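You operate a simulated robot arm through the tools that you are given. There is no shell and no other tool. Be economical: measure what you need, move in short steps, check, and stop when the job is done.

Carry out the task below with a simulated robot arm. There is one attempt and no reset: what you move stays moved.

TASK
Empty the jug, then refill it with clean water to the 300 mark.
Fine: pour the dyed water into the trough; fill at the tap and turn it off again; stand the jug on the drying grid.
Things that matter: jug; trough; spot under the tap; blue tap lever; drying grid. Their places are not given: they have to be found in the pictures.

Only the result counts: the job must be done as asked and must still hold three seconds after the hand-in. Knocking over, shifting, dropping, spilling or breaking anything else fails it.

THE ROBOT
A 6-joint arm with a two-finger parallel gripper, fixed in place. Base frame: the origin is at the foot of the arm, x ahead of it, y to its left, z up; the work surface is at about z = 0. Readings come in cm, degrees, newtons and seconds.
With the tool pointing down near the work surface it reaches from about 14 to 58 cm from the base axis. Its first joint turns from -66.0 to 66.0 degrees. Payload 2.1 kg.
The tool frame sits at the grasp point between the pads (the TCP): z along the fingers, y along the line on which they close. The tips reach 3 cm beyond it. Largest opening 9.4 cm; finger width 2.8, thickness 1; the body of the gripper, 5 by 9.6 cm, starts 5.5 cm behind the TCP.
Orientation is that of the tool frame in the base frame, as a unit quaternion [x, y, z, w]. With the fingers straight down and closing along the base's y, the tool's x points along the base's -x, its y along +y and its z along -z.

THE INTERFACE
- The arm moves only by the tool move_arm. Its arguments are lists of equal length, an entry for each row: "linear": the shift along the base's x, y, z in cm, a list of three; "rot": the turn, a rotation vector about the base's x, y, z in degrees, a list of three; "gripper": the gripper command, from -1 (shut) to 1 (fully open), values between in proportion. In form: {"linear": [[tx, ty, tz], ...], "rot": [[rx, ry, rz], ...], "gripper": [gripper, ...]}. A call has 1 to 10 rows; each row shifts and turns the commanded pose from where the row before left it. Rows are played at 5 a second. More than 5 cm and 8.6 degrees between two rows, or a gripper value outside its range, and nothing of the call is played. A pose out of reach is approached as far as the arm can. The call stops where the force on the tool passes 90 N (or 10 N more than at its start, if that is more) or the arm is blocked; 0.2 s more then pass. Each finger travels about 7.2 cm/s and halts on what it meets, pressing with about 38 N; the grip force reading is that of the motor and also rises with nothing between the fingers. The clock runs only during rows and for 0.2 s after the last one: add rows that do not move to give the fingers time. The reply holds the time, the measured pose of the TCP, the force on the tool along the base axes, the opening and the grip force, in the units named above and with some noise, and new pictures: "views" is both (left out), scene, wrist or none.
- Cameras (640 x 400 px; columns grow to the right, rows downward): "scene" is fixed at [6.4, -37.19, 50.46]; the picture's right is [0.77, -0.64, 0.00], its down [-0.33, -0.39, -0.86] and it looks along [0.55, 0.66, -0.51] (base axes); focal length 313 px, centre (320, 200). "wrist" rides on the gripper at [-3.7, 0, -5.8] in the tool frame; the picture's right is [0.00, -1.00, 0.00], its down [0.97, 0.00, -0.24] and it looks along [0.24, 0.00, 0.97] (tool axes); focal length 218 px, centre (320, 200).
- measure_at(camera, pixels): for up to 12 pixels [column, row] of the newest picture of that camera ("zoom" is the newest enlarged one), the place [x, y, z] in the base frame of the surface seen there, good to about 0.3 cm, but the place of the scene camera against the robot may be out by one fixed shift of up to 1.8 cm in any direction. It takes no simulated time.
- enlarge(camera, box): a new picture of the part [left, top, right, bottom] of that camera's present view, enlarged. It takes no simulated time.
- job_done(): hands the job in; it is judged then, once.

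Go step by step. Measure first, check grasps and placings, and put right what went wrong. The budget is 80 turns and 120 pictures, counting those below and the enlarged ones. Unless the task says otherwise, let go and move clear before handing in, and close with one line.

The tools are called after "Request:" by a JSON object that holds its "fn" and its "kwargs". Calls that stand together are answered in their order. move_arm: Moves the arm, as the interface text tells. Its arguments: {"type":"object","properties":{"linear":{"type":"array"},"rot":{"type":"array"},"gripper":{"type":"array"},"views":{"type":"string","enum":["both","scene","wrist","none"]}},"required":["linear","rot","gripper"]} The other tools are called the same way: measure_at (camera, pixels) gives the place of the surface under pixels of a picture; enlarge (camera, box) takes an enlarged picture of a part of a camera's view; job_done () hands the job in.

At the start:

```text
time_s: 0.0
eef_pos: [36.48, -1.03, 33.75]
ee_rot: [0.0, 1.0, 0.0, 0.0]
force: [0.0, -0.1, 0.9]
width: 9.41
gripper_force: 0.1
```

scene: 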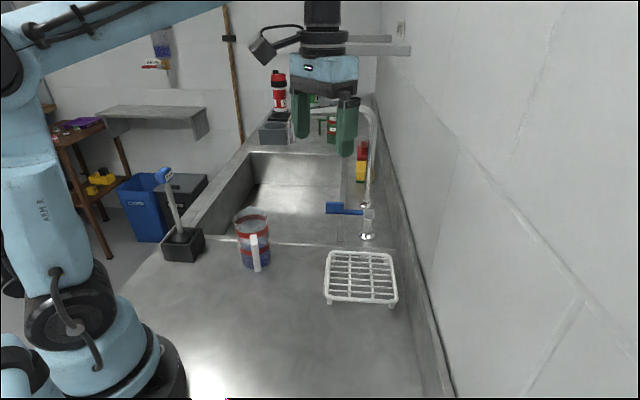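
wrist: 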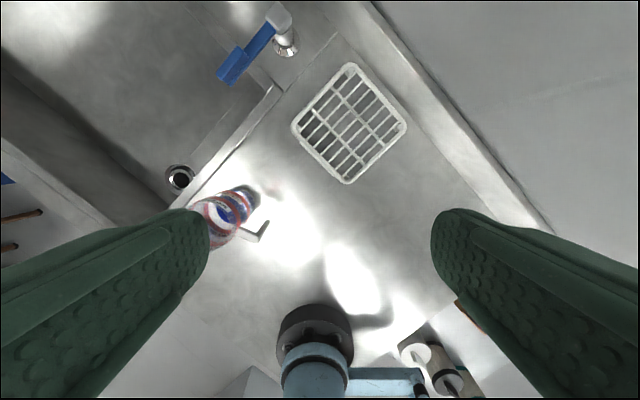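

The scene shows the jug near (253,238), the grid at (361,277), the blue lever at (343,208), and the sink behind. I'll enlarge and measure.

Request:
{"fn": "enlarge", "kwargs": {"camera": "scene", "box": [140, 150, 300, 290]}}

Request:
{"fn": "enlarge", "kwargs": {"camera": "scene", "box": [250, 80, 420, 310]}}

Request:
{"fn": "measure_at", "kwargs": {"camera": "scene", "pixels": [[252, 212], [237, 214], [268, 214], [256, 270], [254, 238], [347, 210], [328, 208], [367, 238], [330, 255], [390, 255], [397, 298], [326, 298]]}}

Request:
{"fn": "measure_at", "kwargs": {"camera": "wrist", "pixels": [[180, 178], [210, 222], [240, 208], [262, 232], [232, 70], [283, 45], [350, 68], [298, 128], [348, 180], [403, 127], [277, 15], [268, 95]]}}

```text
2.86 times, centred on (220, 220) of scene
```

zoom: 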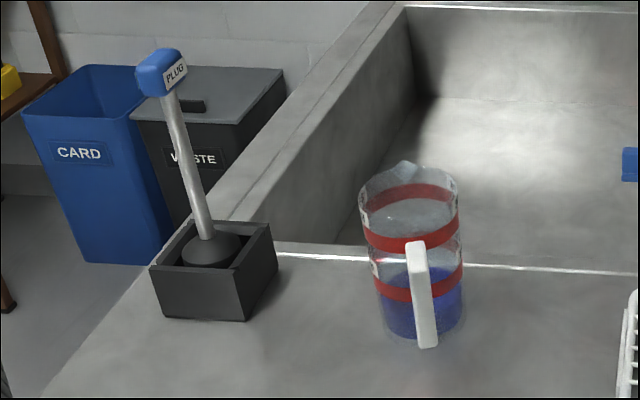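

```text
1.74 times, centred on (335, 195) of scene
```

zoom: 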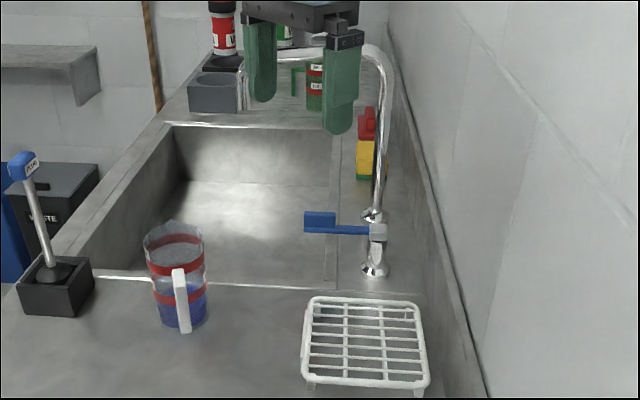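

```text
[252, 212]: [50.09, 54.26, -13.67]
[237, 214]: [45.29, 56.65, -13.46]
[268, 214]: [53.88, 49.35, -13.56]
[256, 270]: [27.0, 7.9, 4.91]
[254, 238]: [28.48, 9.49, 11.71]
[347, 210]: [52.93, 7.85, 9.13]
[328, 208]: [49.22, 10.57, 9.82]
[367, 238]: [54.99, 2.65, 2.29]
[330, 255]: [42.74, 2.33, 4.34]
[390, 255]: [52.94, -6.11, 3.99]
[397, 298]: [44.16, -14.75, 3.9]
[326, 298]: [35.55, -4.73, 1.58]
```

```text
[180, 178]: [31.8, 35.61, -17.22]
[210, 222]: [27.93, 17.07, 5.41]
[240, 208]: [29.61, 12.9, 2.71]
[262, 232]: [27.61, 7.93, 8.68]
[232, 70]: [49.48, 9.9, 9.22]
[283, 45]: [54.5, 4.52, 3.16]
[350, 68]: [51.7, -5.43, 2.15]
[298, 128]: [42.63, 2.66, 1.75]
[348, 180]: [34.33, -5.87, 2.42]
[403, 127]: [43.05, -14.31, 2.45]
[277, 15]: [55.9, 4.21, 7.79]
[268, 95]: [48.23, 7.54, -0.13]
```

The arm hides the tap's spout, so I look closer at the jug in the wrist view and raise the tool back out of the line of sight.

Request:
{"fn": "enlarge", "kwargs": {"camera": "wrist", "box": [160, 150, 320, 250]}}

Request:
{"fn": "move_arm", "kwargs": {"linear": [[-4, 0, 0], [-4, 0, 0], [-4, 0, 0], [-3, 0, 0], [0, 0, 0]], "rot": [[0, 0, 0], [0, 0, 0], [0, 0, 0], [0, 0, 0], [0, 0, 0]], "gripper": [1, 1, 1, 1, 1]}}

```text
4.00 times, centred on (240, 200) of wrist
```

zoom: 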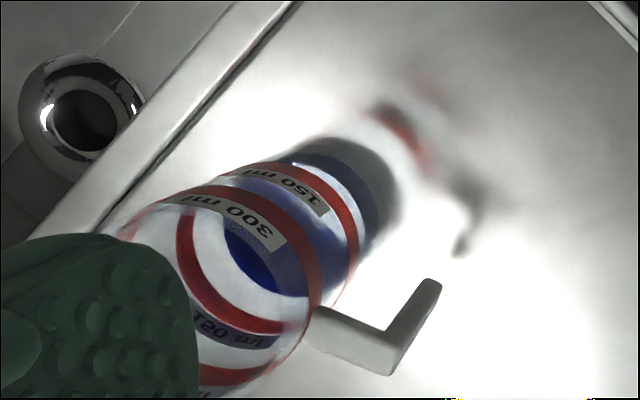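

```text
time_s: 1.2
eef_pos: [21.48, -0.94, 33.75]
ee_rot: [0.0, 1.0, 0.001, 0.0]
force: [0.6, 0.1, -0.2]
width: 9.41
gripper_force: 0.0
```

scene: 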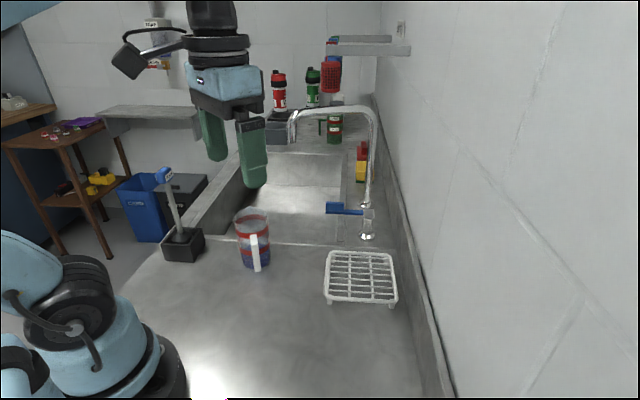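
wrist: 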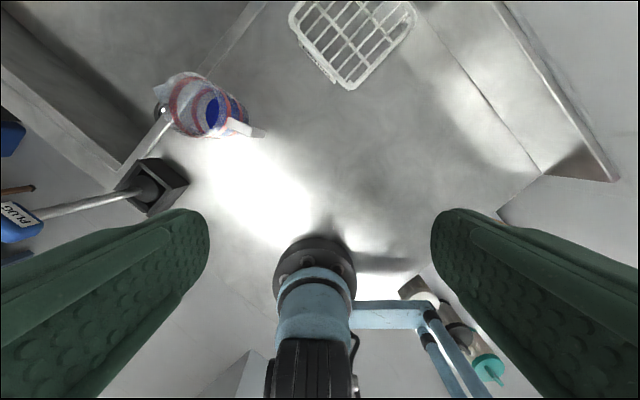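

Request:
{"fn": "enlarge", "kwargs": {"camera": "scene", "box": [264, 90, 424, 250]}}

Request:
{"fn": "enlarge", "kwargs": {"camera": "wrist", "box": [120, 50, 300, 170]}}

Request:
{"fn": "measure_at", "kwargs": {"camera": "scene", "pixels": [[291, 142], [293, 120], [300, 112], [371, 130], [368, 180], [367, 213], [333, 208], [367, 205], [335, 215], [268, 240], [300, 246], [215, 246]]}}

Request:
{"fn": "measure_at", "kwargs": {"camera": "wrist", "pixels": [[160, 94], [196, 80], [180, 105], [205, 125], [228, 128], [263, 134], [240, 100], [245, 115], [252, 136], [240, 128], [192, 135], [172, 120]]}}

```text
2.50 times, centred on (344, 170) of scene
```

zoom: 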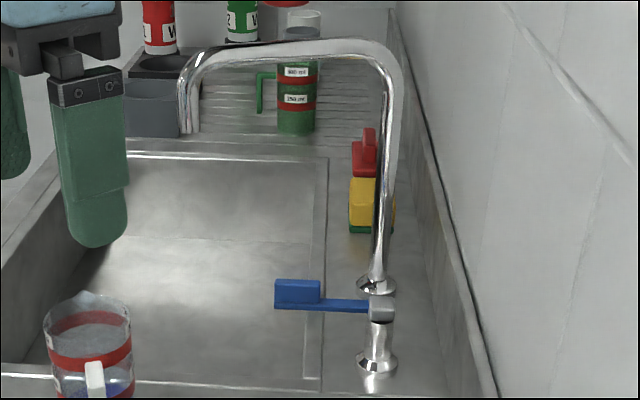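

```text
3.33 times, centred on (210, 110) of wrist
```

zoom: 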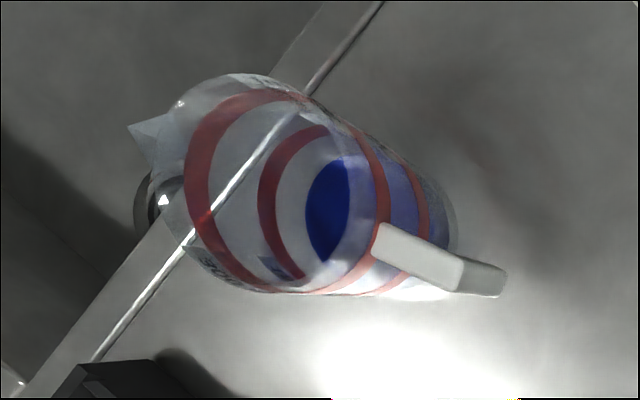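

```text
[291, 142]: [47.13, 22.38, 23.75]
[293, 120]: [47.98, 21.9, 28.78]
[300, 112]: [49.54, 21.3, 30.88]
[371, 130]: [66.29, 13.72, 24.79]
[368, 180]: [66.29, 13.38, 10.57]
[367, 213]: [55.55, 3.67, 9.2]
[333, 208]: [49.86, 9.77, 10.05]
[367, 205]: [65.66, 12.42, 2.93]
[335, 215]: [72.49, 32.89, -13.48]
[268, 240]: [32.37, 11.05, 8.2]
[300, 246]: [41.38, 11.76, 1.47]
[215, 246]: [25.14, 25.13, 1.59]
```

```text
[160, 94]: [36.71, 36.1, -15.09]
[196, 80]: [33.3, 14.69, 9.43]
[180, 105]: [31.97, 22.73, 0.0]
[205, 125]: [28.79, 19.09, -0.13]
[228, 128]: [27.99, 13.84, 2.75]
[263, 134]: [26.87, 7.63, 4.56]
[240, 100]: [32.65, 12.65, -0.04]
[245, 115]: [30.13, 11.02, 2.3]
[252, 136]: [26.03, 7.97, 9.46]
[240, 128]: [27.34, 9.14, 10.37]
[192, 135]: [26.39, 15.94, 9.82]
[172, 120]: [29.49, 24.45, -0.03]
```

The spout tip is at scene (291,142), about (46.6,22,22) after correcting for the scene offset, and the lever points left from its post. I plan a straight-down body grip with the fingers across the handle plane, so I turn the wrist -121° (camera on the handle side) above the jug and look.

Request:
{"fn": "move_arm", "kwargs": {"linear": [[1, 1.4, 0], [1, 1.4, 0], [1, 1.4, 0], [1, 1.4, 0], [1, 1.4, 0], [1, 1.4, 0], [1, 1.4, 0], [0.5, 1.4, 0], [0.5, 1.4, 0], [0.5, 1.4, 0]], "rot": [[0, 0, -8.5], [0, 0, -8.5], [0, 0, -8.5], [0, 0, -8.5], [0, 0, -8.5], [0, 0, -8.5], [0, 0, -8.5], [0, 0, -8.5], [0, 0, -8.5], [0, 0, -8.5]], "gripper": [1, 1, 1, 1, 1, 1, 1, 1, 1, 1], "views": "none"}}

Request:
{"fn": "move_arm", "kwargs": {"linear": [[0, 0, 0], [0, 0, 0], [0, 0, 0], [0, 0, 0], [0, 0, 0], [0, 0, 0]], "rot": [[0, 0, -8], [0, 0, -8], [0, 0, -8], [0, 0, -8], [0, 0, -4], [0, 0, 0]], "gripper": [1, 1, 1, 1, 1, 1]}}

```text
time_s: 3.4
eef_pos: [29.94, 12.85, 33.79]
ee_rot: [0.676, 0.737, 0.0, 0.0]
force: [-0.3, 0.2, 0.6]
width: 9.41
gripper_force: 0.0
```

```text
time_s: 4.8
eef_pos: [29.96, 12.91, 33.66]
ee_rot: [0.871, 0.492, 0.0, 0.0]
force: [0.3, -1.3, -0.2]
width: 9.39
gripper_force: 0.2
```

scene: 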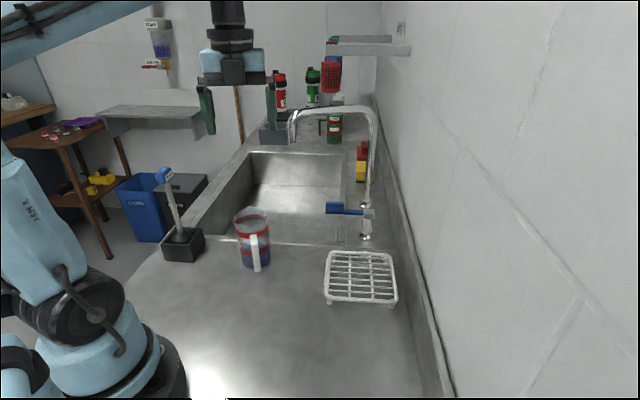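
wrist: 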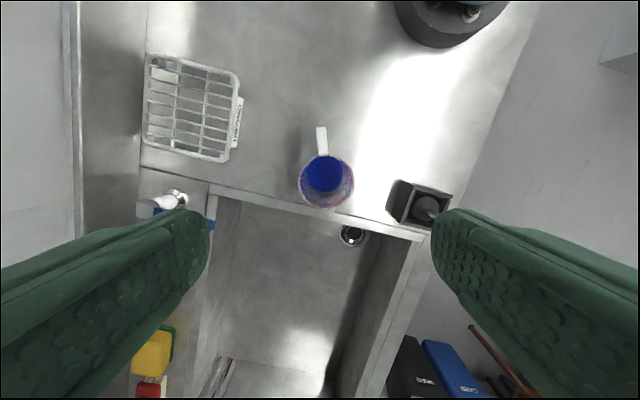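

The turn was reached, and the handle lies straight up in the wrist view at (322,140), as intended. I measure the jug closely.

Request:
{"fn": "enlarge", "kwargs": {"camera": "wrist", "box": [270, 115, 380, 225]}}

Request:
{"fn": "measure_at", "kwargs": {"camera": "wrist", "pixels": [[321, 130], [323, 150], [300, 187], [354, 187], [324, 211], [326, 154], [326, 175], [351, 238], [200, 200], [150, 175], [350, 222], [280, 205]]}}

```text
3.64 times, centred on (325, 170) of wrist
```

zoom: 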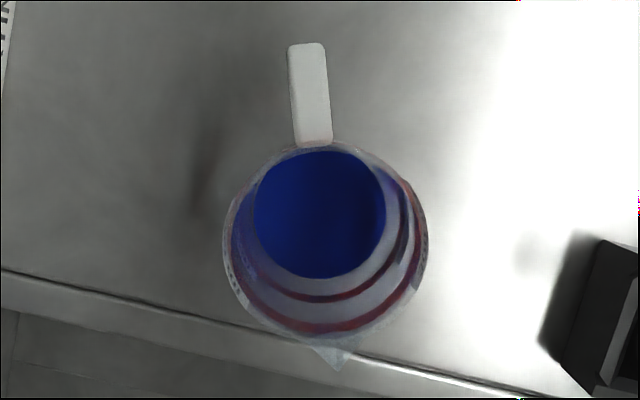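

```text
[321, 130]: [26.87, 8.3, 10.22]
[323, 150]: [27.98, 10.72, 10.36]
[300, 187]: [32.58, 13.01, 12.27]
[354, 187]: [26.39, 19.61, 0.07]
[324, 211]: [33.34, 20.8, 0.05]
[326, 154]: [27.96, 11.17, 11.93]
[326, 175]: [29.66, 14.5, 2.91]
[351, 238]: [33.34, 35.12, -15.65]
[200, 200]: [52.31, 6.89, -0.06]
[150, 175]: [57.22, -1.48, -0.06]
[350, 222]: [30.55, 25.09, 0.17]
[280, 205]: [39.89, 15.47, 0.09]
```

Rim centre works out to (29.55,13.79), rim z≈12.2, radius ≈3.4, handle azimuth ≈-116°. I correct the yaw by 5° and descend partway.

Request:
{"fn": "move_arm", "kwargs": {"linear": [[-0.4, 0.9, 0], [0, 0, -4], [0, 0, -4], [0, 0, -4], [0, 0, -3], [0, 0, 0]], "rot": [[0, 0, 5], [0, 0, 0], [0, 0, 0], [0, 0, 0], [0, 0, 0], [0, 0, 0]], "gripper": [1, 1, 1, 1, 1, 1]}}

```text
time_s: 6.2
eef_pos: [29.59, 13.86, 18.65]
ee_rot: [0.848, 0.53, 0.001, 0.0]
force: [0.4, -0.8, -0.7]
width: 9.41
gripper_force: 0.1
```

scene: 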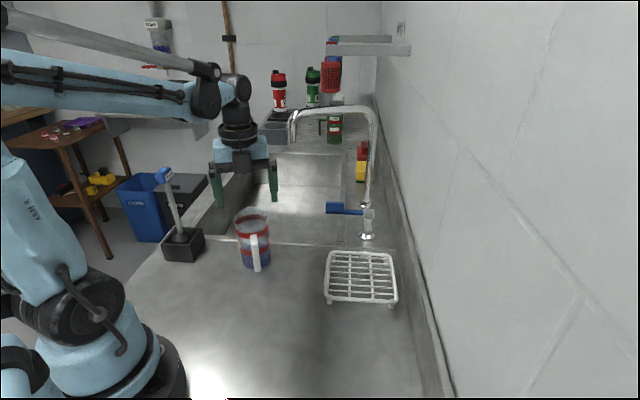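
wrist: 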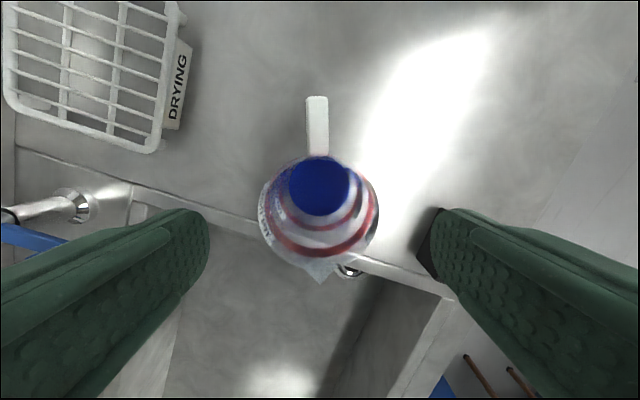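

The jug is centred (col 319, rows 157–265). I check the plunger's clearance from the right finger before descending.

Request:
{"fn": "measure_at", "kwargs": {"camera": "scene", "pixels": [[163, 175], [175, 210], [180, 232], [204, 234], [184, 245], [163, 243]]}}

Request:
{"fn": "measure_at", "kwargs": {"camera": "wrist", "pixels": [[270, 205], [368, 205], [319, 278], [317, 100], [319, 262], [424, 255], [316, 262]]}}

```text
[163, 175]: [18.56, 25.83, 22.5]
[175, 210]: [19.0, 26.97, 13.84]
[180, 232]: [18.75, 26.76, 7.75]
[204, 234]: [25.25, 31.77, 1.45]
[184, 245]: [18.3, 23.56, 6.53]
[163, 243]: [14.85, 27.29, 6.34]
```

```text
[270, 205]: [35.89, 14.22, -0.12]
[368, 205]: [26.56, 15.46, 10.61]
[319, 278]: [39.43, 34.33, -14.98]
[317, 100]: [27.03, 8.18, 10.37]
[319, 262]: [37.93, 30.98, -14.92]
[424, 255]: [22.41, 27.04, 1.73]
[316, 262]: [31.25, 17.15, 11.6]
```

The plunger is over 10 cm clear of the fingers. I descend to TCP z≈8.2 and close.

Request:
{"fn": "move_arm", "kwargs": {"linear": [[0, 0, -3], [0, 0, -3], [0, 0, -2.5], [0, 0, -1.9], [0, 0, 0]], "rot": [[0, 0, 0], [0, 0, 0], [0, 0, 0], [0, 0, 0], [0, 0, 0]], "gripper": [1, 1, 1, 1, 1]}}

```text
time_s: 7.4
eef_pos: [29.51, 13.88, 8.26]
ee_rot: [0.848, 0.53, 0.0, 0.0]
force: [-0.2, 0.6, -0.1]
width: 9.41
gripper_force: 0.1
```

scene: 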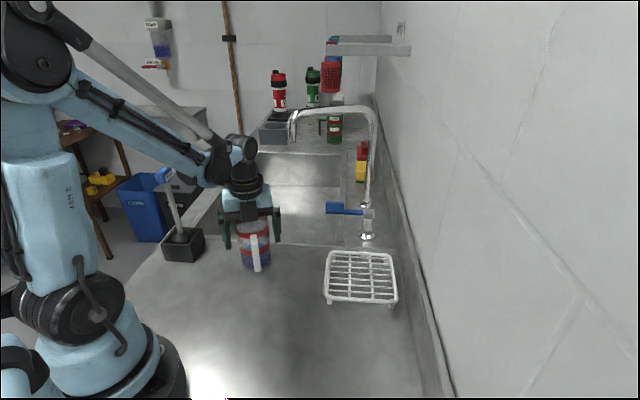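
wrist: 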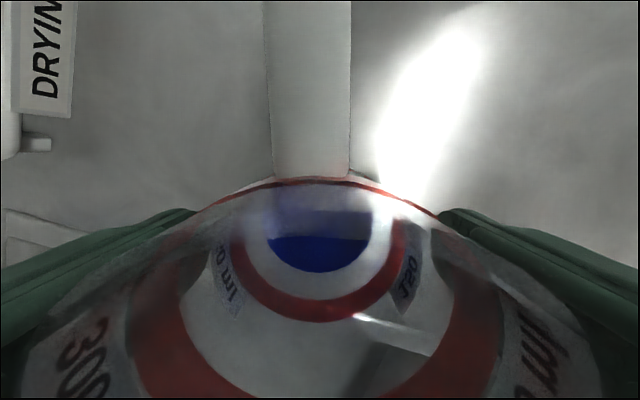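

Everything is aligned, with the handle centred at column 312. I close on the body.

Request:
{"fn": "move_arm", "kwargs": {"linear": [[0, 0, 0], [0, 0, 0], [0, 0, 0], [0, 0, 0], [0, 0, 0]], "rot": [[0, 0, 0], [0, 0, 0], [0, 0, 0], [0, 0, 0], [0, 0, 0]], "gripper": [-1, -1, -1, -1, -1], "views": "wrist"}}

Request:
{"fn": "move_arm", "kwargs": {"linear": [[0, 0, 1], [0, 0, 2], [0, 0, 3], [0, 0, 0]], "rot": [[0, 0, 0], [0, 0, 0], [0, 0, 0], [0, 0, 0]], "gripper": [-1, -1, -1, -1], "views": "scene"}}

```text
time_s: 8.6
eef_pos: [29.48, 13.85, 8.27]
ee_rot: [0.848, 0.529, -0.001, 0.0]
force: [0.0, -0.2, -0.3]
width: 6.99
gripper_force: 37.9
```

wrist: 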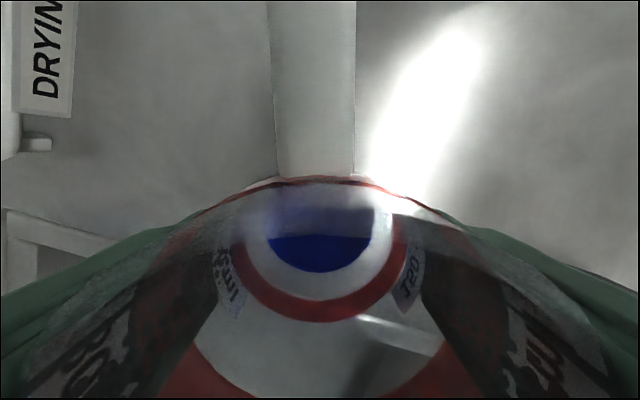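

```text
time_s: 9.6
eef_pos: [29.62, 13.9, 14.44]
ee_rot: [0.848, 0.53, 0.001, -0.001]
force: [0.3, -0.1, -1.2]
width: 7.0
gripper_force: 38.4
```

scene: 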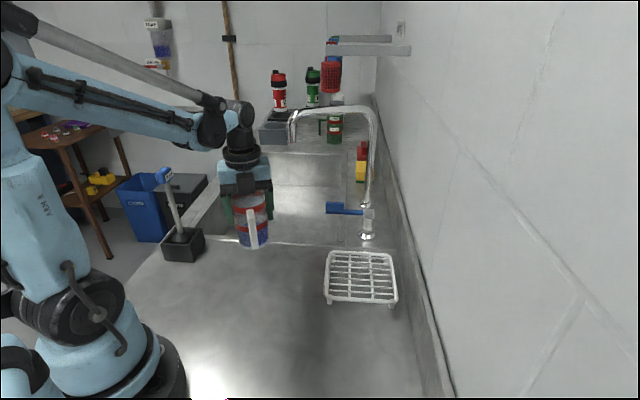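

The jug is held (width 7.0) and lifted. I carry it over the basin while yawing +156° so the spout side faces inward for a pitch-up pour.

Request:
{"fn": "move_arm", "kwargs": {"linear": [[0.2, 0.8, 1], [0.3, 1, 1], [0.3, 1, 1], [0.4, 1, 0.5], [0.5, 1, 0], [0.6, 1, 0], [0.6, 1, 0], [0.6, 1, 0], [0.6, 1, 0], [0.6, 1, 0]], "rot": [[0, 0, 8.2], [0, 0, 8.2], [0, 0, 8.2], [0, 0, 8.2], [0, 0, 8.2], [0, 0, 8.2], [0, 0, 8.2], [0, 0, 8.2], [0, 0, 8.2], [0, 0, 8.2]], "gripper": [-1, -1, -1, -1, -1, -1, -1, -1, -1, -1], "views": "scene"}}

Request:
{"fn": "move_arm", "kwargs": {"linear": [[0.6, 1, 0], [0.6, 1, 0], [0.6, 1, 0], [0.6, 1, 0], [0.6, 1, 0], [0.6, 1, 0], [0.6, 1, 0], [0.6, 1, 0], [0.6, 1, 0], [0, 0, 0]], "rot": [[0, 0, 8.2], [0, 0, 8.2], [0, 0, 8.2], [0, 0, 8.2], [0, 0, 8.2], [0, 0, 8.2], [0, 0, 8.2], [0, 0, 8.2], [0, 0, 8.2], [0, 0, 0]], "gripper": [-1, -1, -1, -1, -1, -1, -1, -1, -1, -1]}}

```text
time_s: 11.8
eef_pos: [34.21, 23.59, 17.83]
ee_rot: [0.29, 0.957, 0.0, 0.0]
force: [-0.7, 0.2, -0.7]
width: 6.96
gripper_force: 38.0
```

scene: 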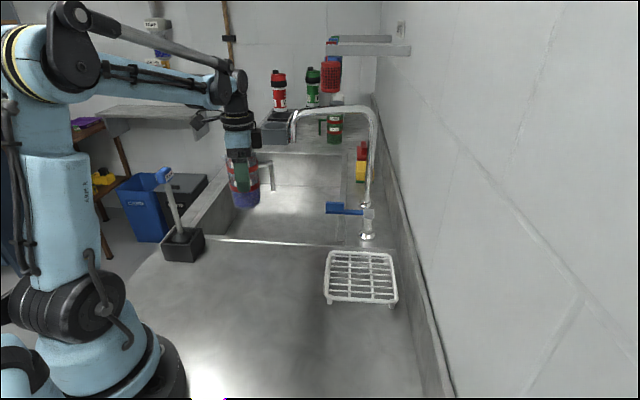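

```text
time_s: 14.0
eef_pos: [39.56, 32.73, 17.88]
ee_rot: [-0.341, 0.94, -0.001, -0.001]
force: [-1.0, -0.2, -1.5]
width: 6.98
gripper_force: 37.6
```

scene: 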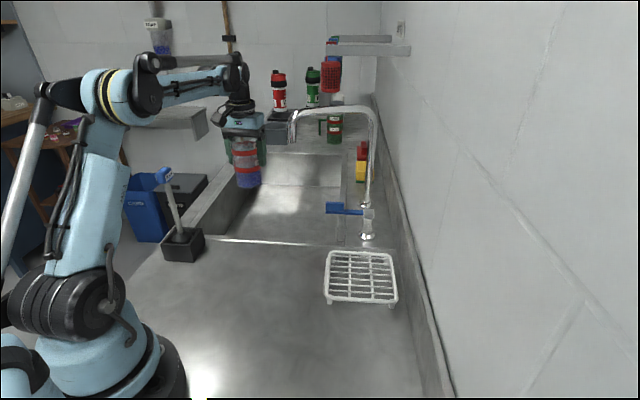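
wrist: 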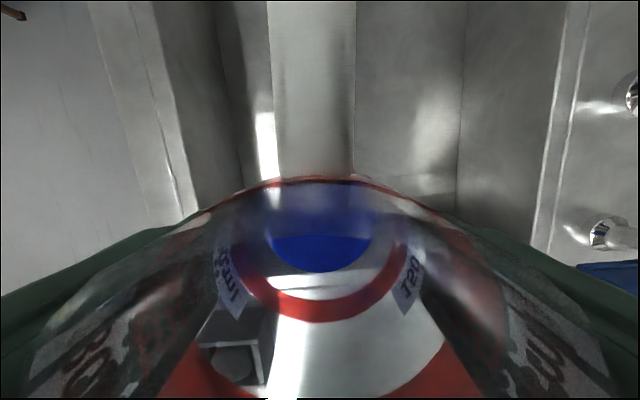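

The handle now points outward and the spout side faces inward. I pitch the tool up about axis (0.643,-0.766), which sends the spout side down over the basin.

Request:
{"fn": "move_arm", "kwargs": {"linear": [[0, 0, 0], [0, 0, 0], [0, 0, 0], [0, 0, 0], [0, 0, 0], [0, 0, 0], [0, 0, 0], [0, 0, 0]], "rot": [[5.14, -6.13, 0], [5.14, -6.13, 0], [5.14, -6.13, 0], [5.14, -6.13, 0], [5.14, -6.13, 0], [5.14, -6.13, 0], [2.57, -3.06, 0], [0, 0, 0]], "gripper": [-1, -1, -1, -1, -1, -1, -1, -1]}}

```text
time_s: 15.8
eef_pos: [39.73, 32.76, 17.73]
ee_rot: [-0.305, 0.845, 0.15, 0.413]
force: [-0.2, 0.4, -1.8]
width: 6.98
gripper_force: 38.0
```

scene: 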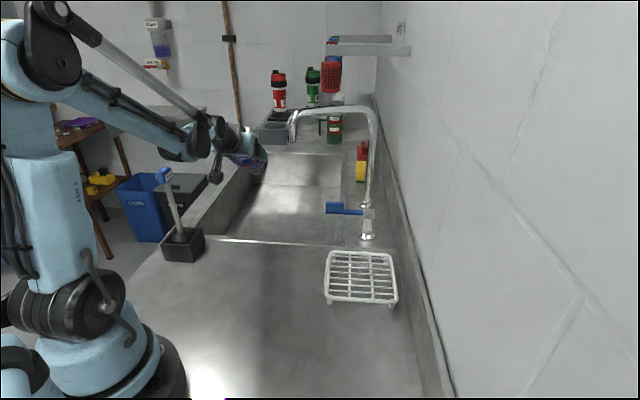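
wrist: 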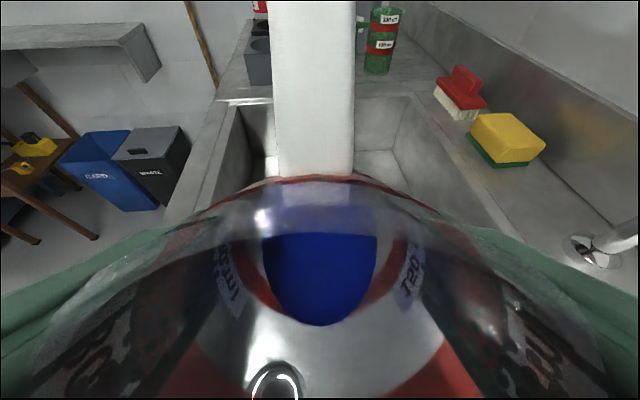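

At 52° the water is still inside, as the surface in the wrist view shows. I tilt on in smaller steps.

Request:
{"fn": "move_arm", "kwargs": {"linear": [[0, 0, 0], [0, 0, 0], [0, 0, 0], [0, 0, 0], [0, 0, 0], [0, 0, 0], [0, 0, 0]], "rot": [[3.21, -3.83, 0], [3.21, -3.83, 0], [3.21, -3.83, 0], [3.21, -3.83, 0], [3.21, -3.83, 0], [0, 0, 0], [0, 0, 0]], "gripper": [-1, -1, -1, -1, -1, -1, -1]}}

```text
time_s: 17.4
eef_pos: [39.62, 32.68, 17.92]
ee_rot: [-0.266, 0.736, 0.213, 0.585]
force: [0.0, 0.5, -1.0]
width: 6.96
gripper_force: 38.0
```

scene: 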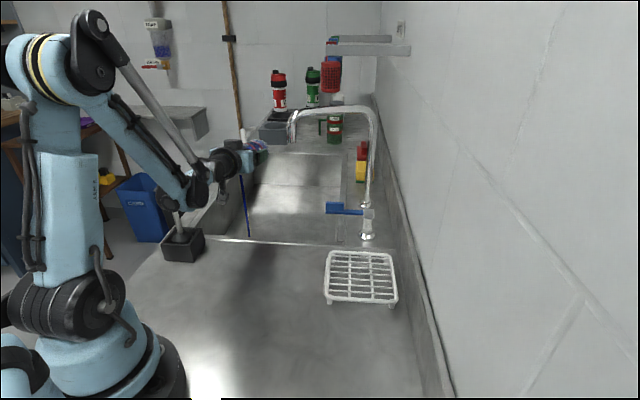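
wrist: 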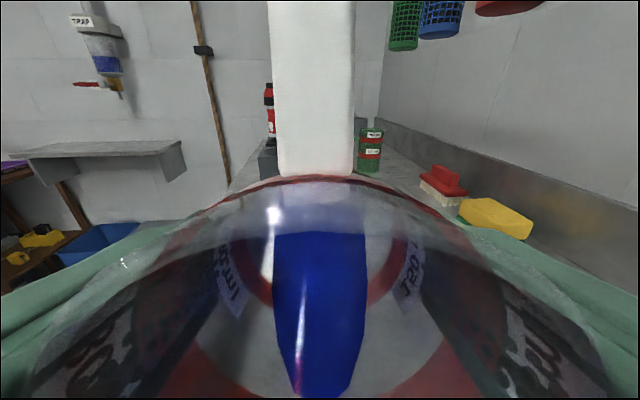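

A blue stream falls at (243,180)–(249,237). I check that it lands inside the basin.

Request:
{"fn": "enlarge", "kwargs": {"camera": "scene", "box": [180, 130, 320, 270]}}

Request:
{"fn": "measure_at", "kwargs": {"camera": "scene", "pixels": [[243, 185], [246, 210], [248, 232], [249, 241], [249, 238], [260, 239]]}}

```text
2.86 times, centred on (250, 200) of scene
```

zoom: 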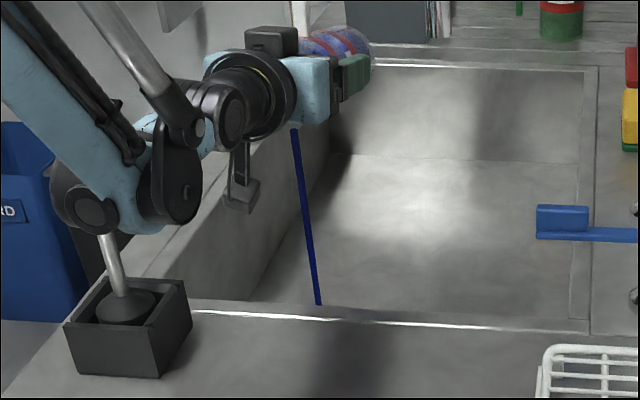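

```text
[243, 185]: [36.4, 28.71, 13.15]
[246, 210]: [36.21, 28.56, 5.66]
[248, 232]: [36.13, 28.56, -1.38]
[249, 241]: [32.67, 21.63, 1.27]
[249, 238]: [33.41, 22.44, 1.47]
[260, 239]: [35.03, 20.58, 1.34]
```

The stream is at (36.2,28.5), well inside the basin. The wrist is nearing the plunger, so I shift the pour point right and outward before tilting further.

Request:
{"fn": "move_arm", "kwargs": {"linear": [[0.8, -0.3, 0], [0.8, -0.3, 0], [0.8, -0.3, 0], [0.8, -0.3, 0], [0, 0, 0], [0, 0, 0], [0, 0, 0], [0, 0, 0]], "rot": [[0, 0, 0], [0, 0, 0], [0, 0, 0], [0, 0, 0], [3.21, -3.83, 0], [3.21, -3.83, 0], [3.21, -3.83, 0], [0, 0, 0]], "gripper": [-1, -1, -1, -1, -1, -1, -1, -1]}}

```text
time_s: 19.2
eef_pos: [42.98, 31.55, 17.61]
ee_rot: [-0.24, 0.659, 0.245, 0.669]
force: [0.5, -0.5, 0.0]
width: 6.99
gripper_force: 37.9
```

scene: 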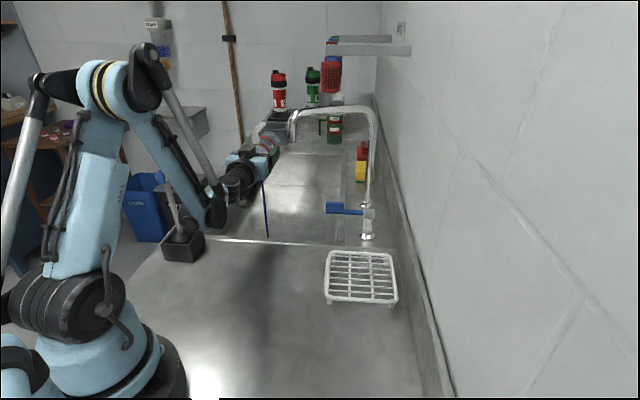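
wrist: 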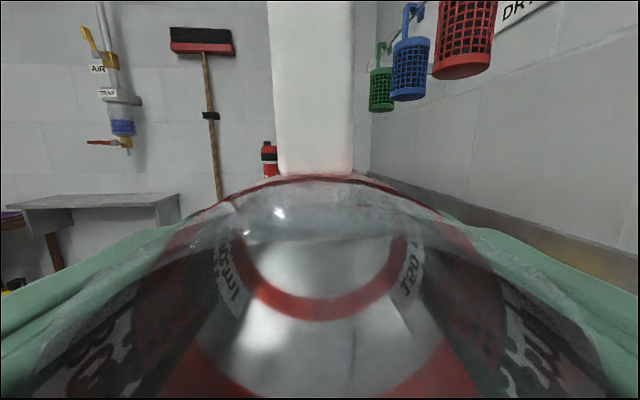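

Almost empty: no blue is visible inside. I raise a bit, tilt 20° further, and hold to drain.

Request:
{"fn": "move_arm", "kwargs": {"linear": [[0, 0, 1.5], [0, 0, 1.5], [0, 0, 1], [0, 0, 0.5], [0, 0, 0], [0, 0, 0], [0, 0, 0], [0, 0, 0], [0, 0, 0]], "rot": [[0, 0, 0], [3.21, -3.83, 0], [3.21, -3.83, 0], [3.21, -3.83, 0], [3.21, -3.83, 0], [0, 0, 0], [0, 0, 0], [0, 0, 0], [0, 0, 0]], "gripper": [-1, -1, -1, -1, -1, -1, -1, -1, -1]}}

```text
time_s: 21.2
eef_pos: [42.92, 31.39, 22.4]
ee_rot: [-0.195, 0.526, 0.287, 0.777]
force: [0.2, -0.1, 0.3]
width: 7.0
gripper_force: 37.6
```

scene: 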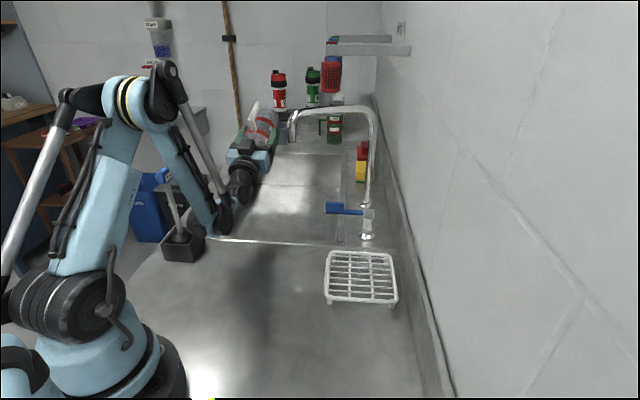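
wrist: 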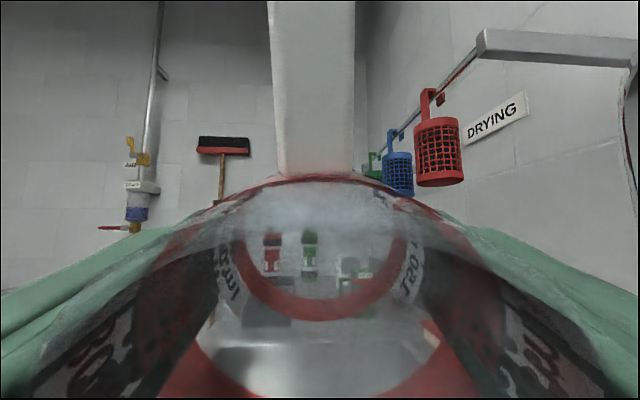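

The jug is empty and no stream is visible. I tilt back upright by -112°.

Request:
{"fn": "move_arm", "kwargs": {"linear": [[0, 0, 0], [0, 0, 0], [0, 0, 0], [0, 0, 0], [0, 0, 0], [0, 0, 0], [0, 0, 0], [0, 0, 0], [0, 0, 0], [0, 0, 0]], "rot": [[-5.14, 6.13, 0], [-5.14, 6.13, 0], [-5.14, 6.13, 0], [-5.14, 6.13, 0], [-5.14, 6.13, 0], [-5.14, 6.13, 0], [-5.14, 6.13, 0], [-5.14, 6.13, 0], [-5.14, 6.13, 0], [-5.14, 6.13, 0]], "gripper": [-1, -1, -1, -1, -1, -1, -1, -1, -1, -1], "views": "none"}}

Request:
{"fn": "move_arm", "kwargs": {"linear": [[0, 0, 0], [0, 0, 0], [0, 0, 0], [0, 0, 0], [0, 0, 0]], "rot": [[-5.14, 6.13, 0], [-5.14, 6.13, 0], [-5.14, 6.13, 0], [-5.14, 6.13, 0], [0, 0, 0]], "gripper": [-1, -1, -1, -1, -1]}}

```text
time_s: 23.4
eef_pos: [42.71, 31.9, 22.48]
ee_rot: [-0.323, 0.881, 0.13, 0.32]
force: [-0.2, -0.5, -0.9]
width: 6.98
gripper_force: 38.3
out of reach, approached as far as the arm can: row 3, 4
```

```text
time_s: 24.6
eef_pos: [42.78, 31.83, 22.41]
ee_rot: [-0.341, 0.937, 0.037, 0.064]
force: [-0.8, -0.1, -1.1]
width: 6.96
gripper_force: 38.1
```

scene: 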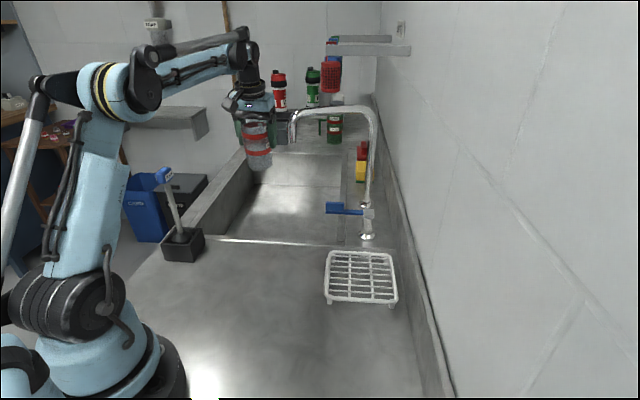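
wrist: 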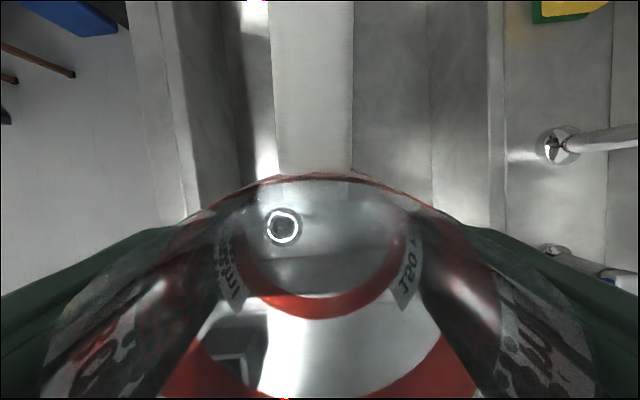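

About 8.5° of tilt remains, which I'll correct. I also measure how high the wrist stands above the TCP, because it has to fit beneath the spout.

Request:
{"fn": "move_arm", "kwargs": {"linear": [[0, 0, 0], [0, 0, 0]], "rot": [[-6.5, 5.43, 0], [0, 0, 0]], "gripper": [-1, -1], "views": "scene"}}

Request:
{"fn": "enlarge", "kwargs": {"camera": "scene", "box": [170, 10, 330, 180]}}

Request:
{"fn": "measure_at", "kwargs": {"camera": "scene", "pixels": [[240, 30], [245, 50], [235, 80], [255, 95], [255, 110], [256, 125], [200, 70], [292, 142], [290, 135], [258, 165], [270, 120], [220, 60]]}}

```text
time_s: 25.2
eef_pos: [42.73, 31.89, 22.43]
ee_rot: [-0.342, 0.94, 0.0, 0.0]
force: [0.1, -0.2, -1.3]
width: 6.99
gripper_force: 38.4
```

scene: 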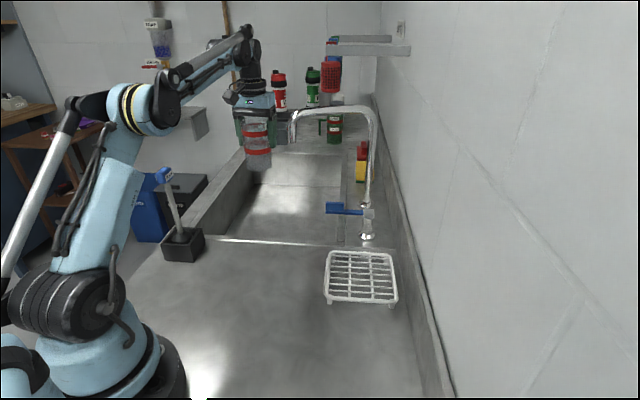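

```text
2.35 times, centred on (250, 95) of scene
```

zoom: 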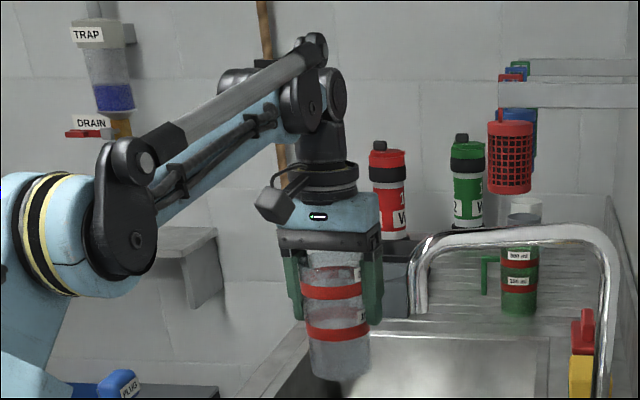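

```text
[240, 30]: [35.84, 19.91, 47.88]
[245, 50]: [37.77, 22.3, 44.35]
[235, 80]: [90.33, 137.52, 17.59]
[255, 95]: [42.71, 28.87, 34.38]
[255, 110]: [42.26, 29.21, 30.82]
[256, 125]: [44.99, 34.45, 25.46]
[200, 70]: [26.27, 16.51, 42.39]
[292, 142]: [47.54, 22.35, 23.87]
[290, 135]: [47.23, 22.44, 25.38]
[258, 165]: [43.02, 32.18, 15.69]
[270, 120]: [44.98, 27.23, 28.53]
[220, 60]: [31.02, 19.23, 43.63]
```

The wrist top stands about 24 cm above the TCP, so at TCP z≈-7 it passes under the spout tip at z≈22. I rise and move inward to fix the spout position with the wrist camera.

Request:
{"fn": "move_arm", "kwargs": {"linear": [[-2, -1, 3], [-2, -2, 3], [-2, -2, 3], [-1, -2, 3], [0, -2, 2], [0, 0, 0]], "rot": [[0, 0, 0], [0, 0, 0], [0, 0, 0], [0, 0, 0], [0, 0, 0], [0, 0, 0]], "gripper": [-1, -1, -1, -1, -1, -1]}}

```text
time_s: 26.6
eef_pos: [35.72, 22.72, 36.36]
ee_rot: [-0.342, 0.94, 0.001, 0.001]
force: [0.1, -0.6, -0.6]
width: 6.99
gripper_force: 37.8
```

scene: 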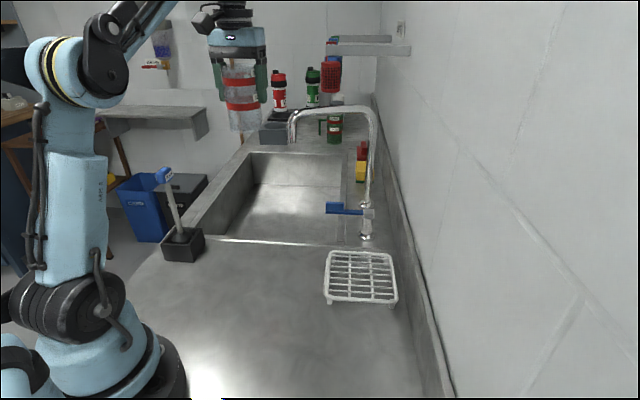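
wrist: 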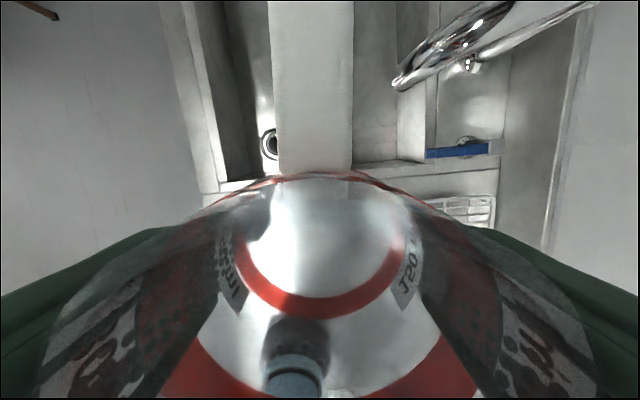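

Request:
{"fn": "enlarge", "kwargs": {"camera": "wrist", "box": [350, 0, 610, 230]}}

Request:
{"fn": "measure_at", "kwargs": {"camera": "wrist", "pixels": [[398, 84], [402, 76], [420, 62], [440, 55], [468, 67], [437, 153], [492, 148], [465, 140], [385, 155], [415, 150], [428, 100], [380, 80]]}}

Request:
{"fn": "measure_at", "kwargs": {"camera": "scene", "pixels": [[292, 142], [291, 130], [300, 111], [330, 208], [338, 209], [356, 212], [370, 213], [341, 247], [250, 240], [339, 165]]}}

```text
1.74 times, centred on (480, 115) of wrist
```

zoom: 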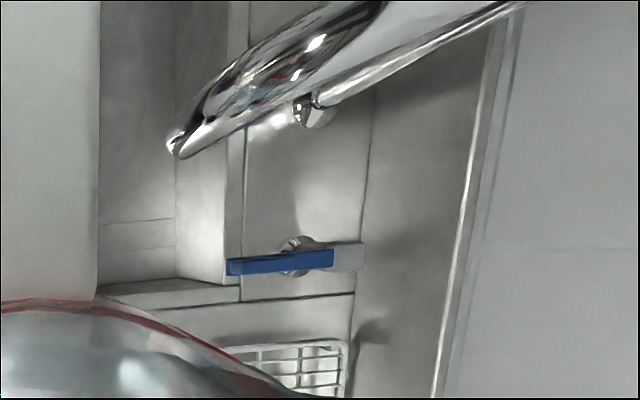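

```text
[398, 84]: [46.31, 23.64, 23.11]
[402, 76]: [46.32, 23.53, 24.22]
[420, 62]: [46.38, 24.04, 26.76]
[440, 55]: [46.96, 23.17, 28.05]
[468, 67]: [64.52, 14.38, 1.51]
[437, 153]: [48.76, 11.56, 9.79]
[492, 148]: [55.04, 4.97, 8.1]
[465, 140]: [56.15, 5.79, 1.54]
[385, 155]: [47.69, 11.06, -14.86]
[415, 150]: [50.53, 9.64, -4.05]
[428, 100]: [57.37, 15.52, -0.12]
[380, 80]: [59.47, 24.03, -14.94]
```

```text
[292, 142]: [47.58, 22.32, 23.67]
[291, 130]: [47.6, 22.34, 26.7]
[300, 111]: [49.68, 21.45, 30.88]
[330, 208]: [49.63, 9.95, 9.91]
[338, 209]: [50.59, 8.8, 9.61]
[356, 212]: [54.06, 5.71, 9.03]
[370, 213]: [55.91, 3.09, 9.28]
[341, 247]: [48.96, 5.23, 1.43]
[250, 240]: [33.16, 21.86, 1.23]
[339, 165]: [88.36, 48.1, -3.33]
```

The spout tip centre is about (46.7,22.8,22.5), and the basin floor is z≈-14.9. I'll descend left of the spout at about (40,30), then slide under it low.

Request:
{"fn": "move_arm", "kwargs": {"linear": [[1.1, 1.8, -3], [1.1, 1.8, -3], [1.1, 1.8, -4], [1, 1.9, -4], [0, 0, -4], [0, 0, -4], [0, 0, -4], [0, 0, -4], [0, 0, -3], [0, 0, 0]], "rot": [[0, 0, 0], [0, 0, 0], [0, 0, 0], [0, 0, 0], [0, 0, 0], [0, 0, 0], [0, 0, 0], [0, 0, 0], [0, 0, 0], [0, 0, 0]], "gripper": [-1, -1, -1, -1, -1, -1, -1, -1, -1, -1]}}

```text
time_s: 28.8
eef_pos: [39.92, 30.24, 3.26]
ee_rot: [-0.341, 0.94, 0.001, 0.001]
force: [-0.8, 0.0, -0.7]
width: 6.99
gripper_force: 37.5
```

scene: 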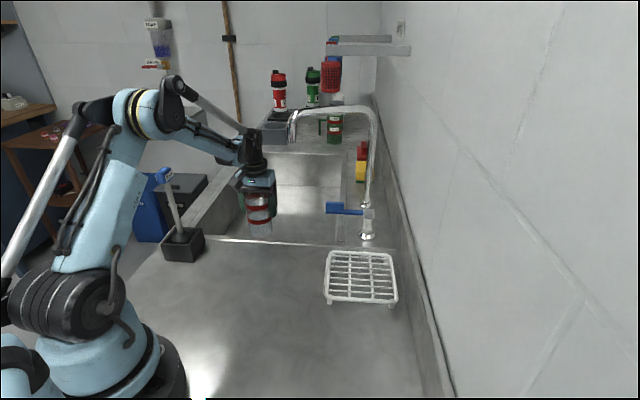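
wrist: 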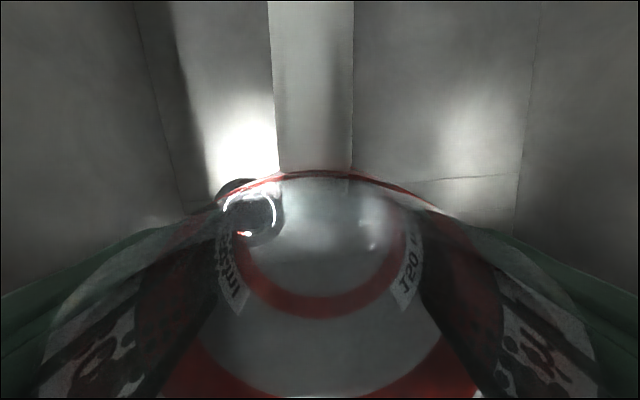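

Clear so far. I descend to z≈-6 and slide toward the spout's spot.

Request:
{"fn": "move_arm", "kwargs": {"linear": [[0, 0, -3], [0, 0, -3], [0, 0, -3], [1, -1.1, 0], [1.2, -1.3, 0], [1.2, -1.3, 0], [1.2, -1.3, 0], [1.2, -1.3, 0], [1, -1.1, 0], [0, 0, 0]], "rot": [[0, 0, 0], [0, 0, 0], [0, 0, 0], [0, 0, 0], [0, 0, 0], [0, 0, 0], [0, 0, 0], [0, 0, 0], [0, 0, 0], [0, 0, 0]], "gripper": [-1, -1, -1, -1, -1, -1, -1, -1, -1, -1]}}

```text
time_s: 31.0
eef_pos: [46.8, 22.73, -5.7]
ee_rot: [-0.34, 0.94, 0.001, 0.002]
force: [0.7, 0.3, -1.2]
width: 6.99
gripper_force: 37.4
```

scene: 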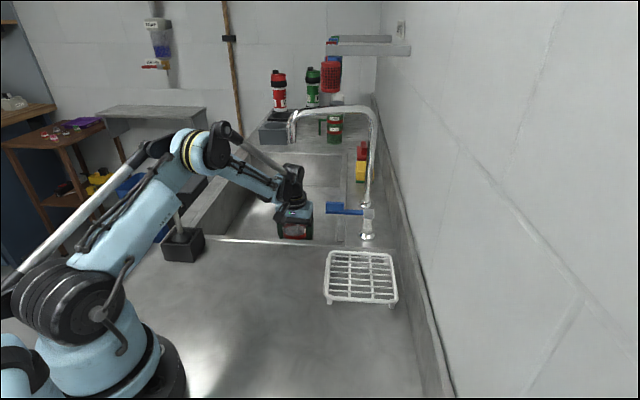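
wrist: 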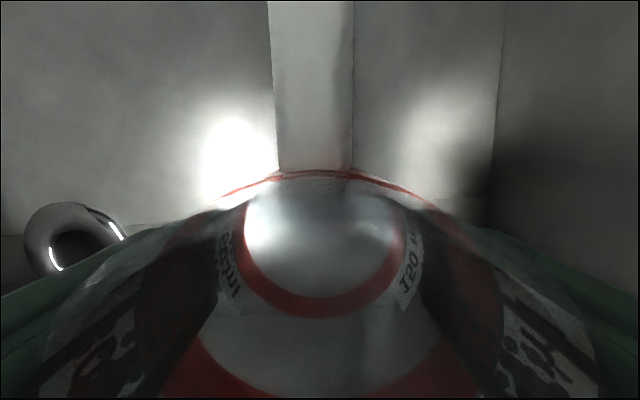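

In position at (46.8,22.7). I lower gently to touch the floor.

Request:
{"fn": "move_arm", "kwargs": {"linear": [[0, 0, -0.5], [0, 0, -0.3], [0, 0, -0.15], [0, 0, 0]], "rot": [[0, 0, 0], [0, 0, 0], [0, 0, 0], [0, 0, 0]], "gripper": [-1, -1, -1, -1], "views": "none"}}

```text
time_s: 32.0
eef_pos: [46.71, 22.67, -6.58]
ee_rot: [-0.341, 0.94, 0.0, 0.002]
force: [-0.3, -0.6, -0.7]
width: 7.01
gripper_force: 37.8
```

Request:
{"fn": "move_arm", "kwargs": {"linear": [[0, 0, -0.15], [0, 0, -0.1], [0, 0, -0.1], [0, 0, 0]], "rot": [[0, 0, 0], [0, 0, 0], [0, 0, 0], [0, 0, 0]], "gripper": [-1, -1, -1, -1], "views": "none"}}

```text
time_s: 33.0
eef_pos: [46.84, 22.71, -6.96]
ee_rot: [-0.341, 0.94, 0.001, 0.001]
force: [-3.9, 4.5, 28.1]
width: 6.98
gripper_force: 37.9
```

The jug is on the floor (28 N upward). I ease off and open fully.

Request:
{"fn": "move_arm", "kwargs": {"linear": [[0, 0, 0.2], [0, 0, 0], [0, 0, 0], [0, 0, 0]], "rot": [[0, 0, 0], [0, 0, 0], [0, 0, 0], [0, 0, 0]], "gripper": [-1, 1, 1, 1], "views": "wrist"}}

```text
time_s: 34.0
eef_pos: [46.86, 22.72, -6.69]
ee_rot: [-0.341, 0.94, 0.0, 0.001]
force: [0.1, 0.0, -0.5]
width: 9.38
gripper_force: 0.0
```

wrist: 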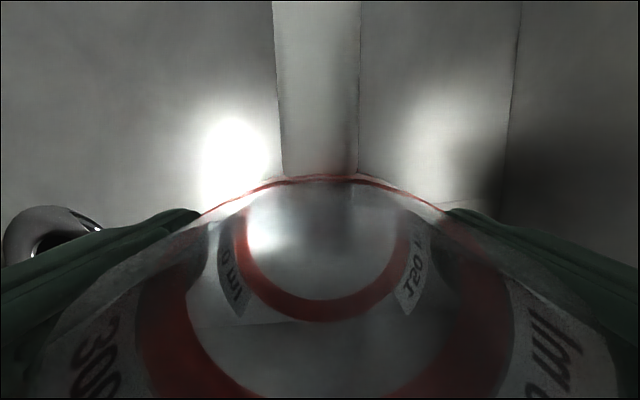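

Released with the jug standing centred. I back out by rising 1.5 cm, then leaning the wrist inward while shifting 3 cm inward to stay clear of the spout.

Request:
{"fn": "move_arm", "kwargs": {"linear": [[0, 0, 0.8], [0, 0, 0.7], [-0.77, -0.64, 0], [-0.77, -0.64, 0], [-0.77, -0.64, 0], [0, 0, 0]], "rot": [[0, 0, 0], [0, 0, 0], [5.14, -6.13, 0], [5.14, -6.13, 0], [5.14, -6.13, 0], [0, 0, 0]], "gripper": [1, 1, 1, 1, 1, 1]}}

```text
time_s: 35.4
eef_pos: [44.78, 20.96, -4.91]
ee_rot: [-0.335, 0.918, 0.074, 0.2]
force: [4.6, 1.2, 20.8]
width: 9.38
gripper_force: 0.1
stopped in row 6: the force on the tool passed its limit (the readings are from after the stop); the commanded pose is now the measured one
```

scene: 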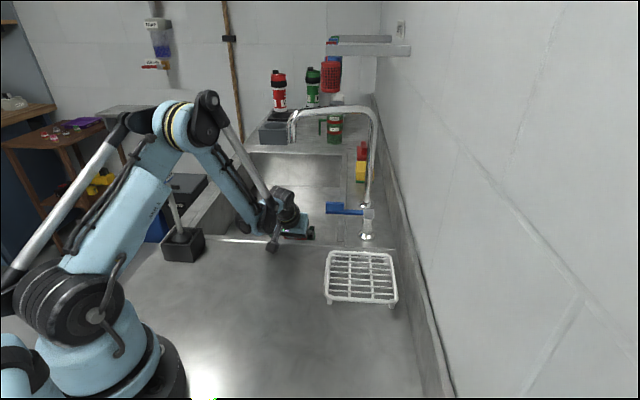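
wrist: 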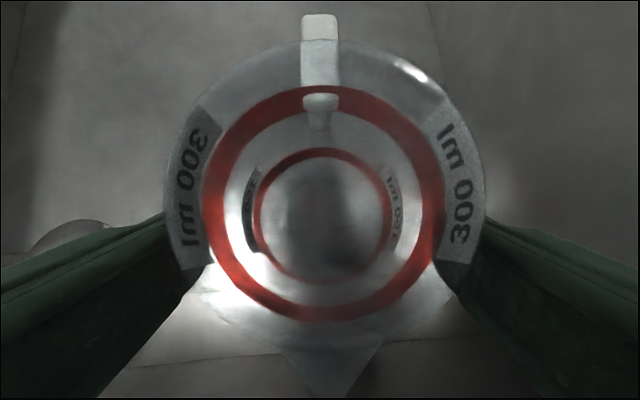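

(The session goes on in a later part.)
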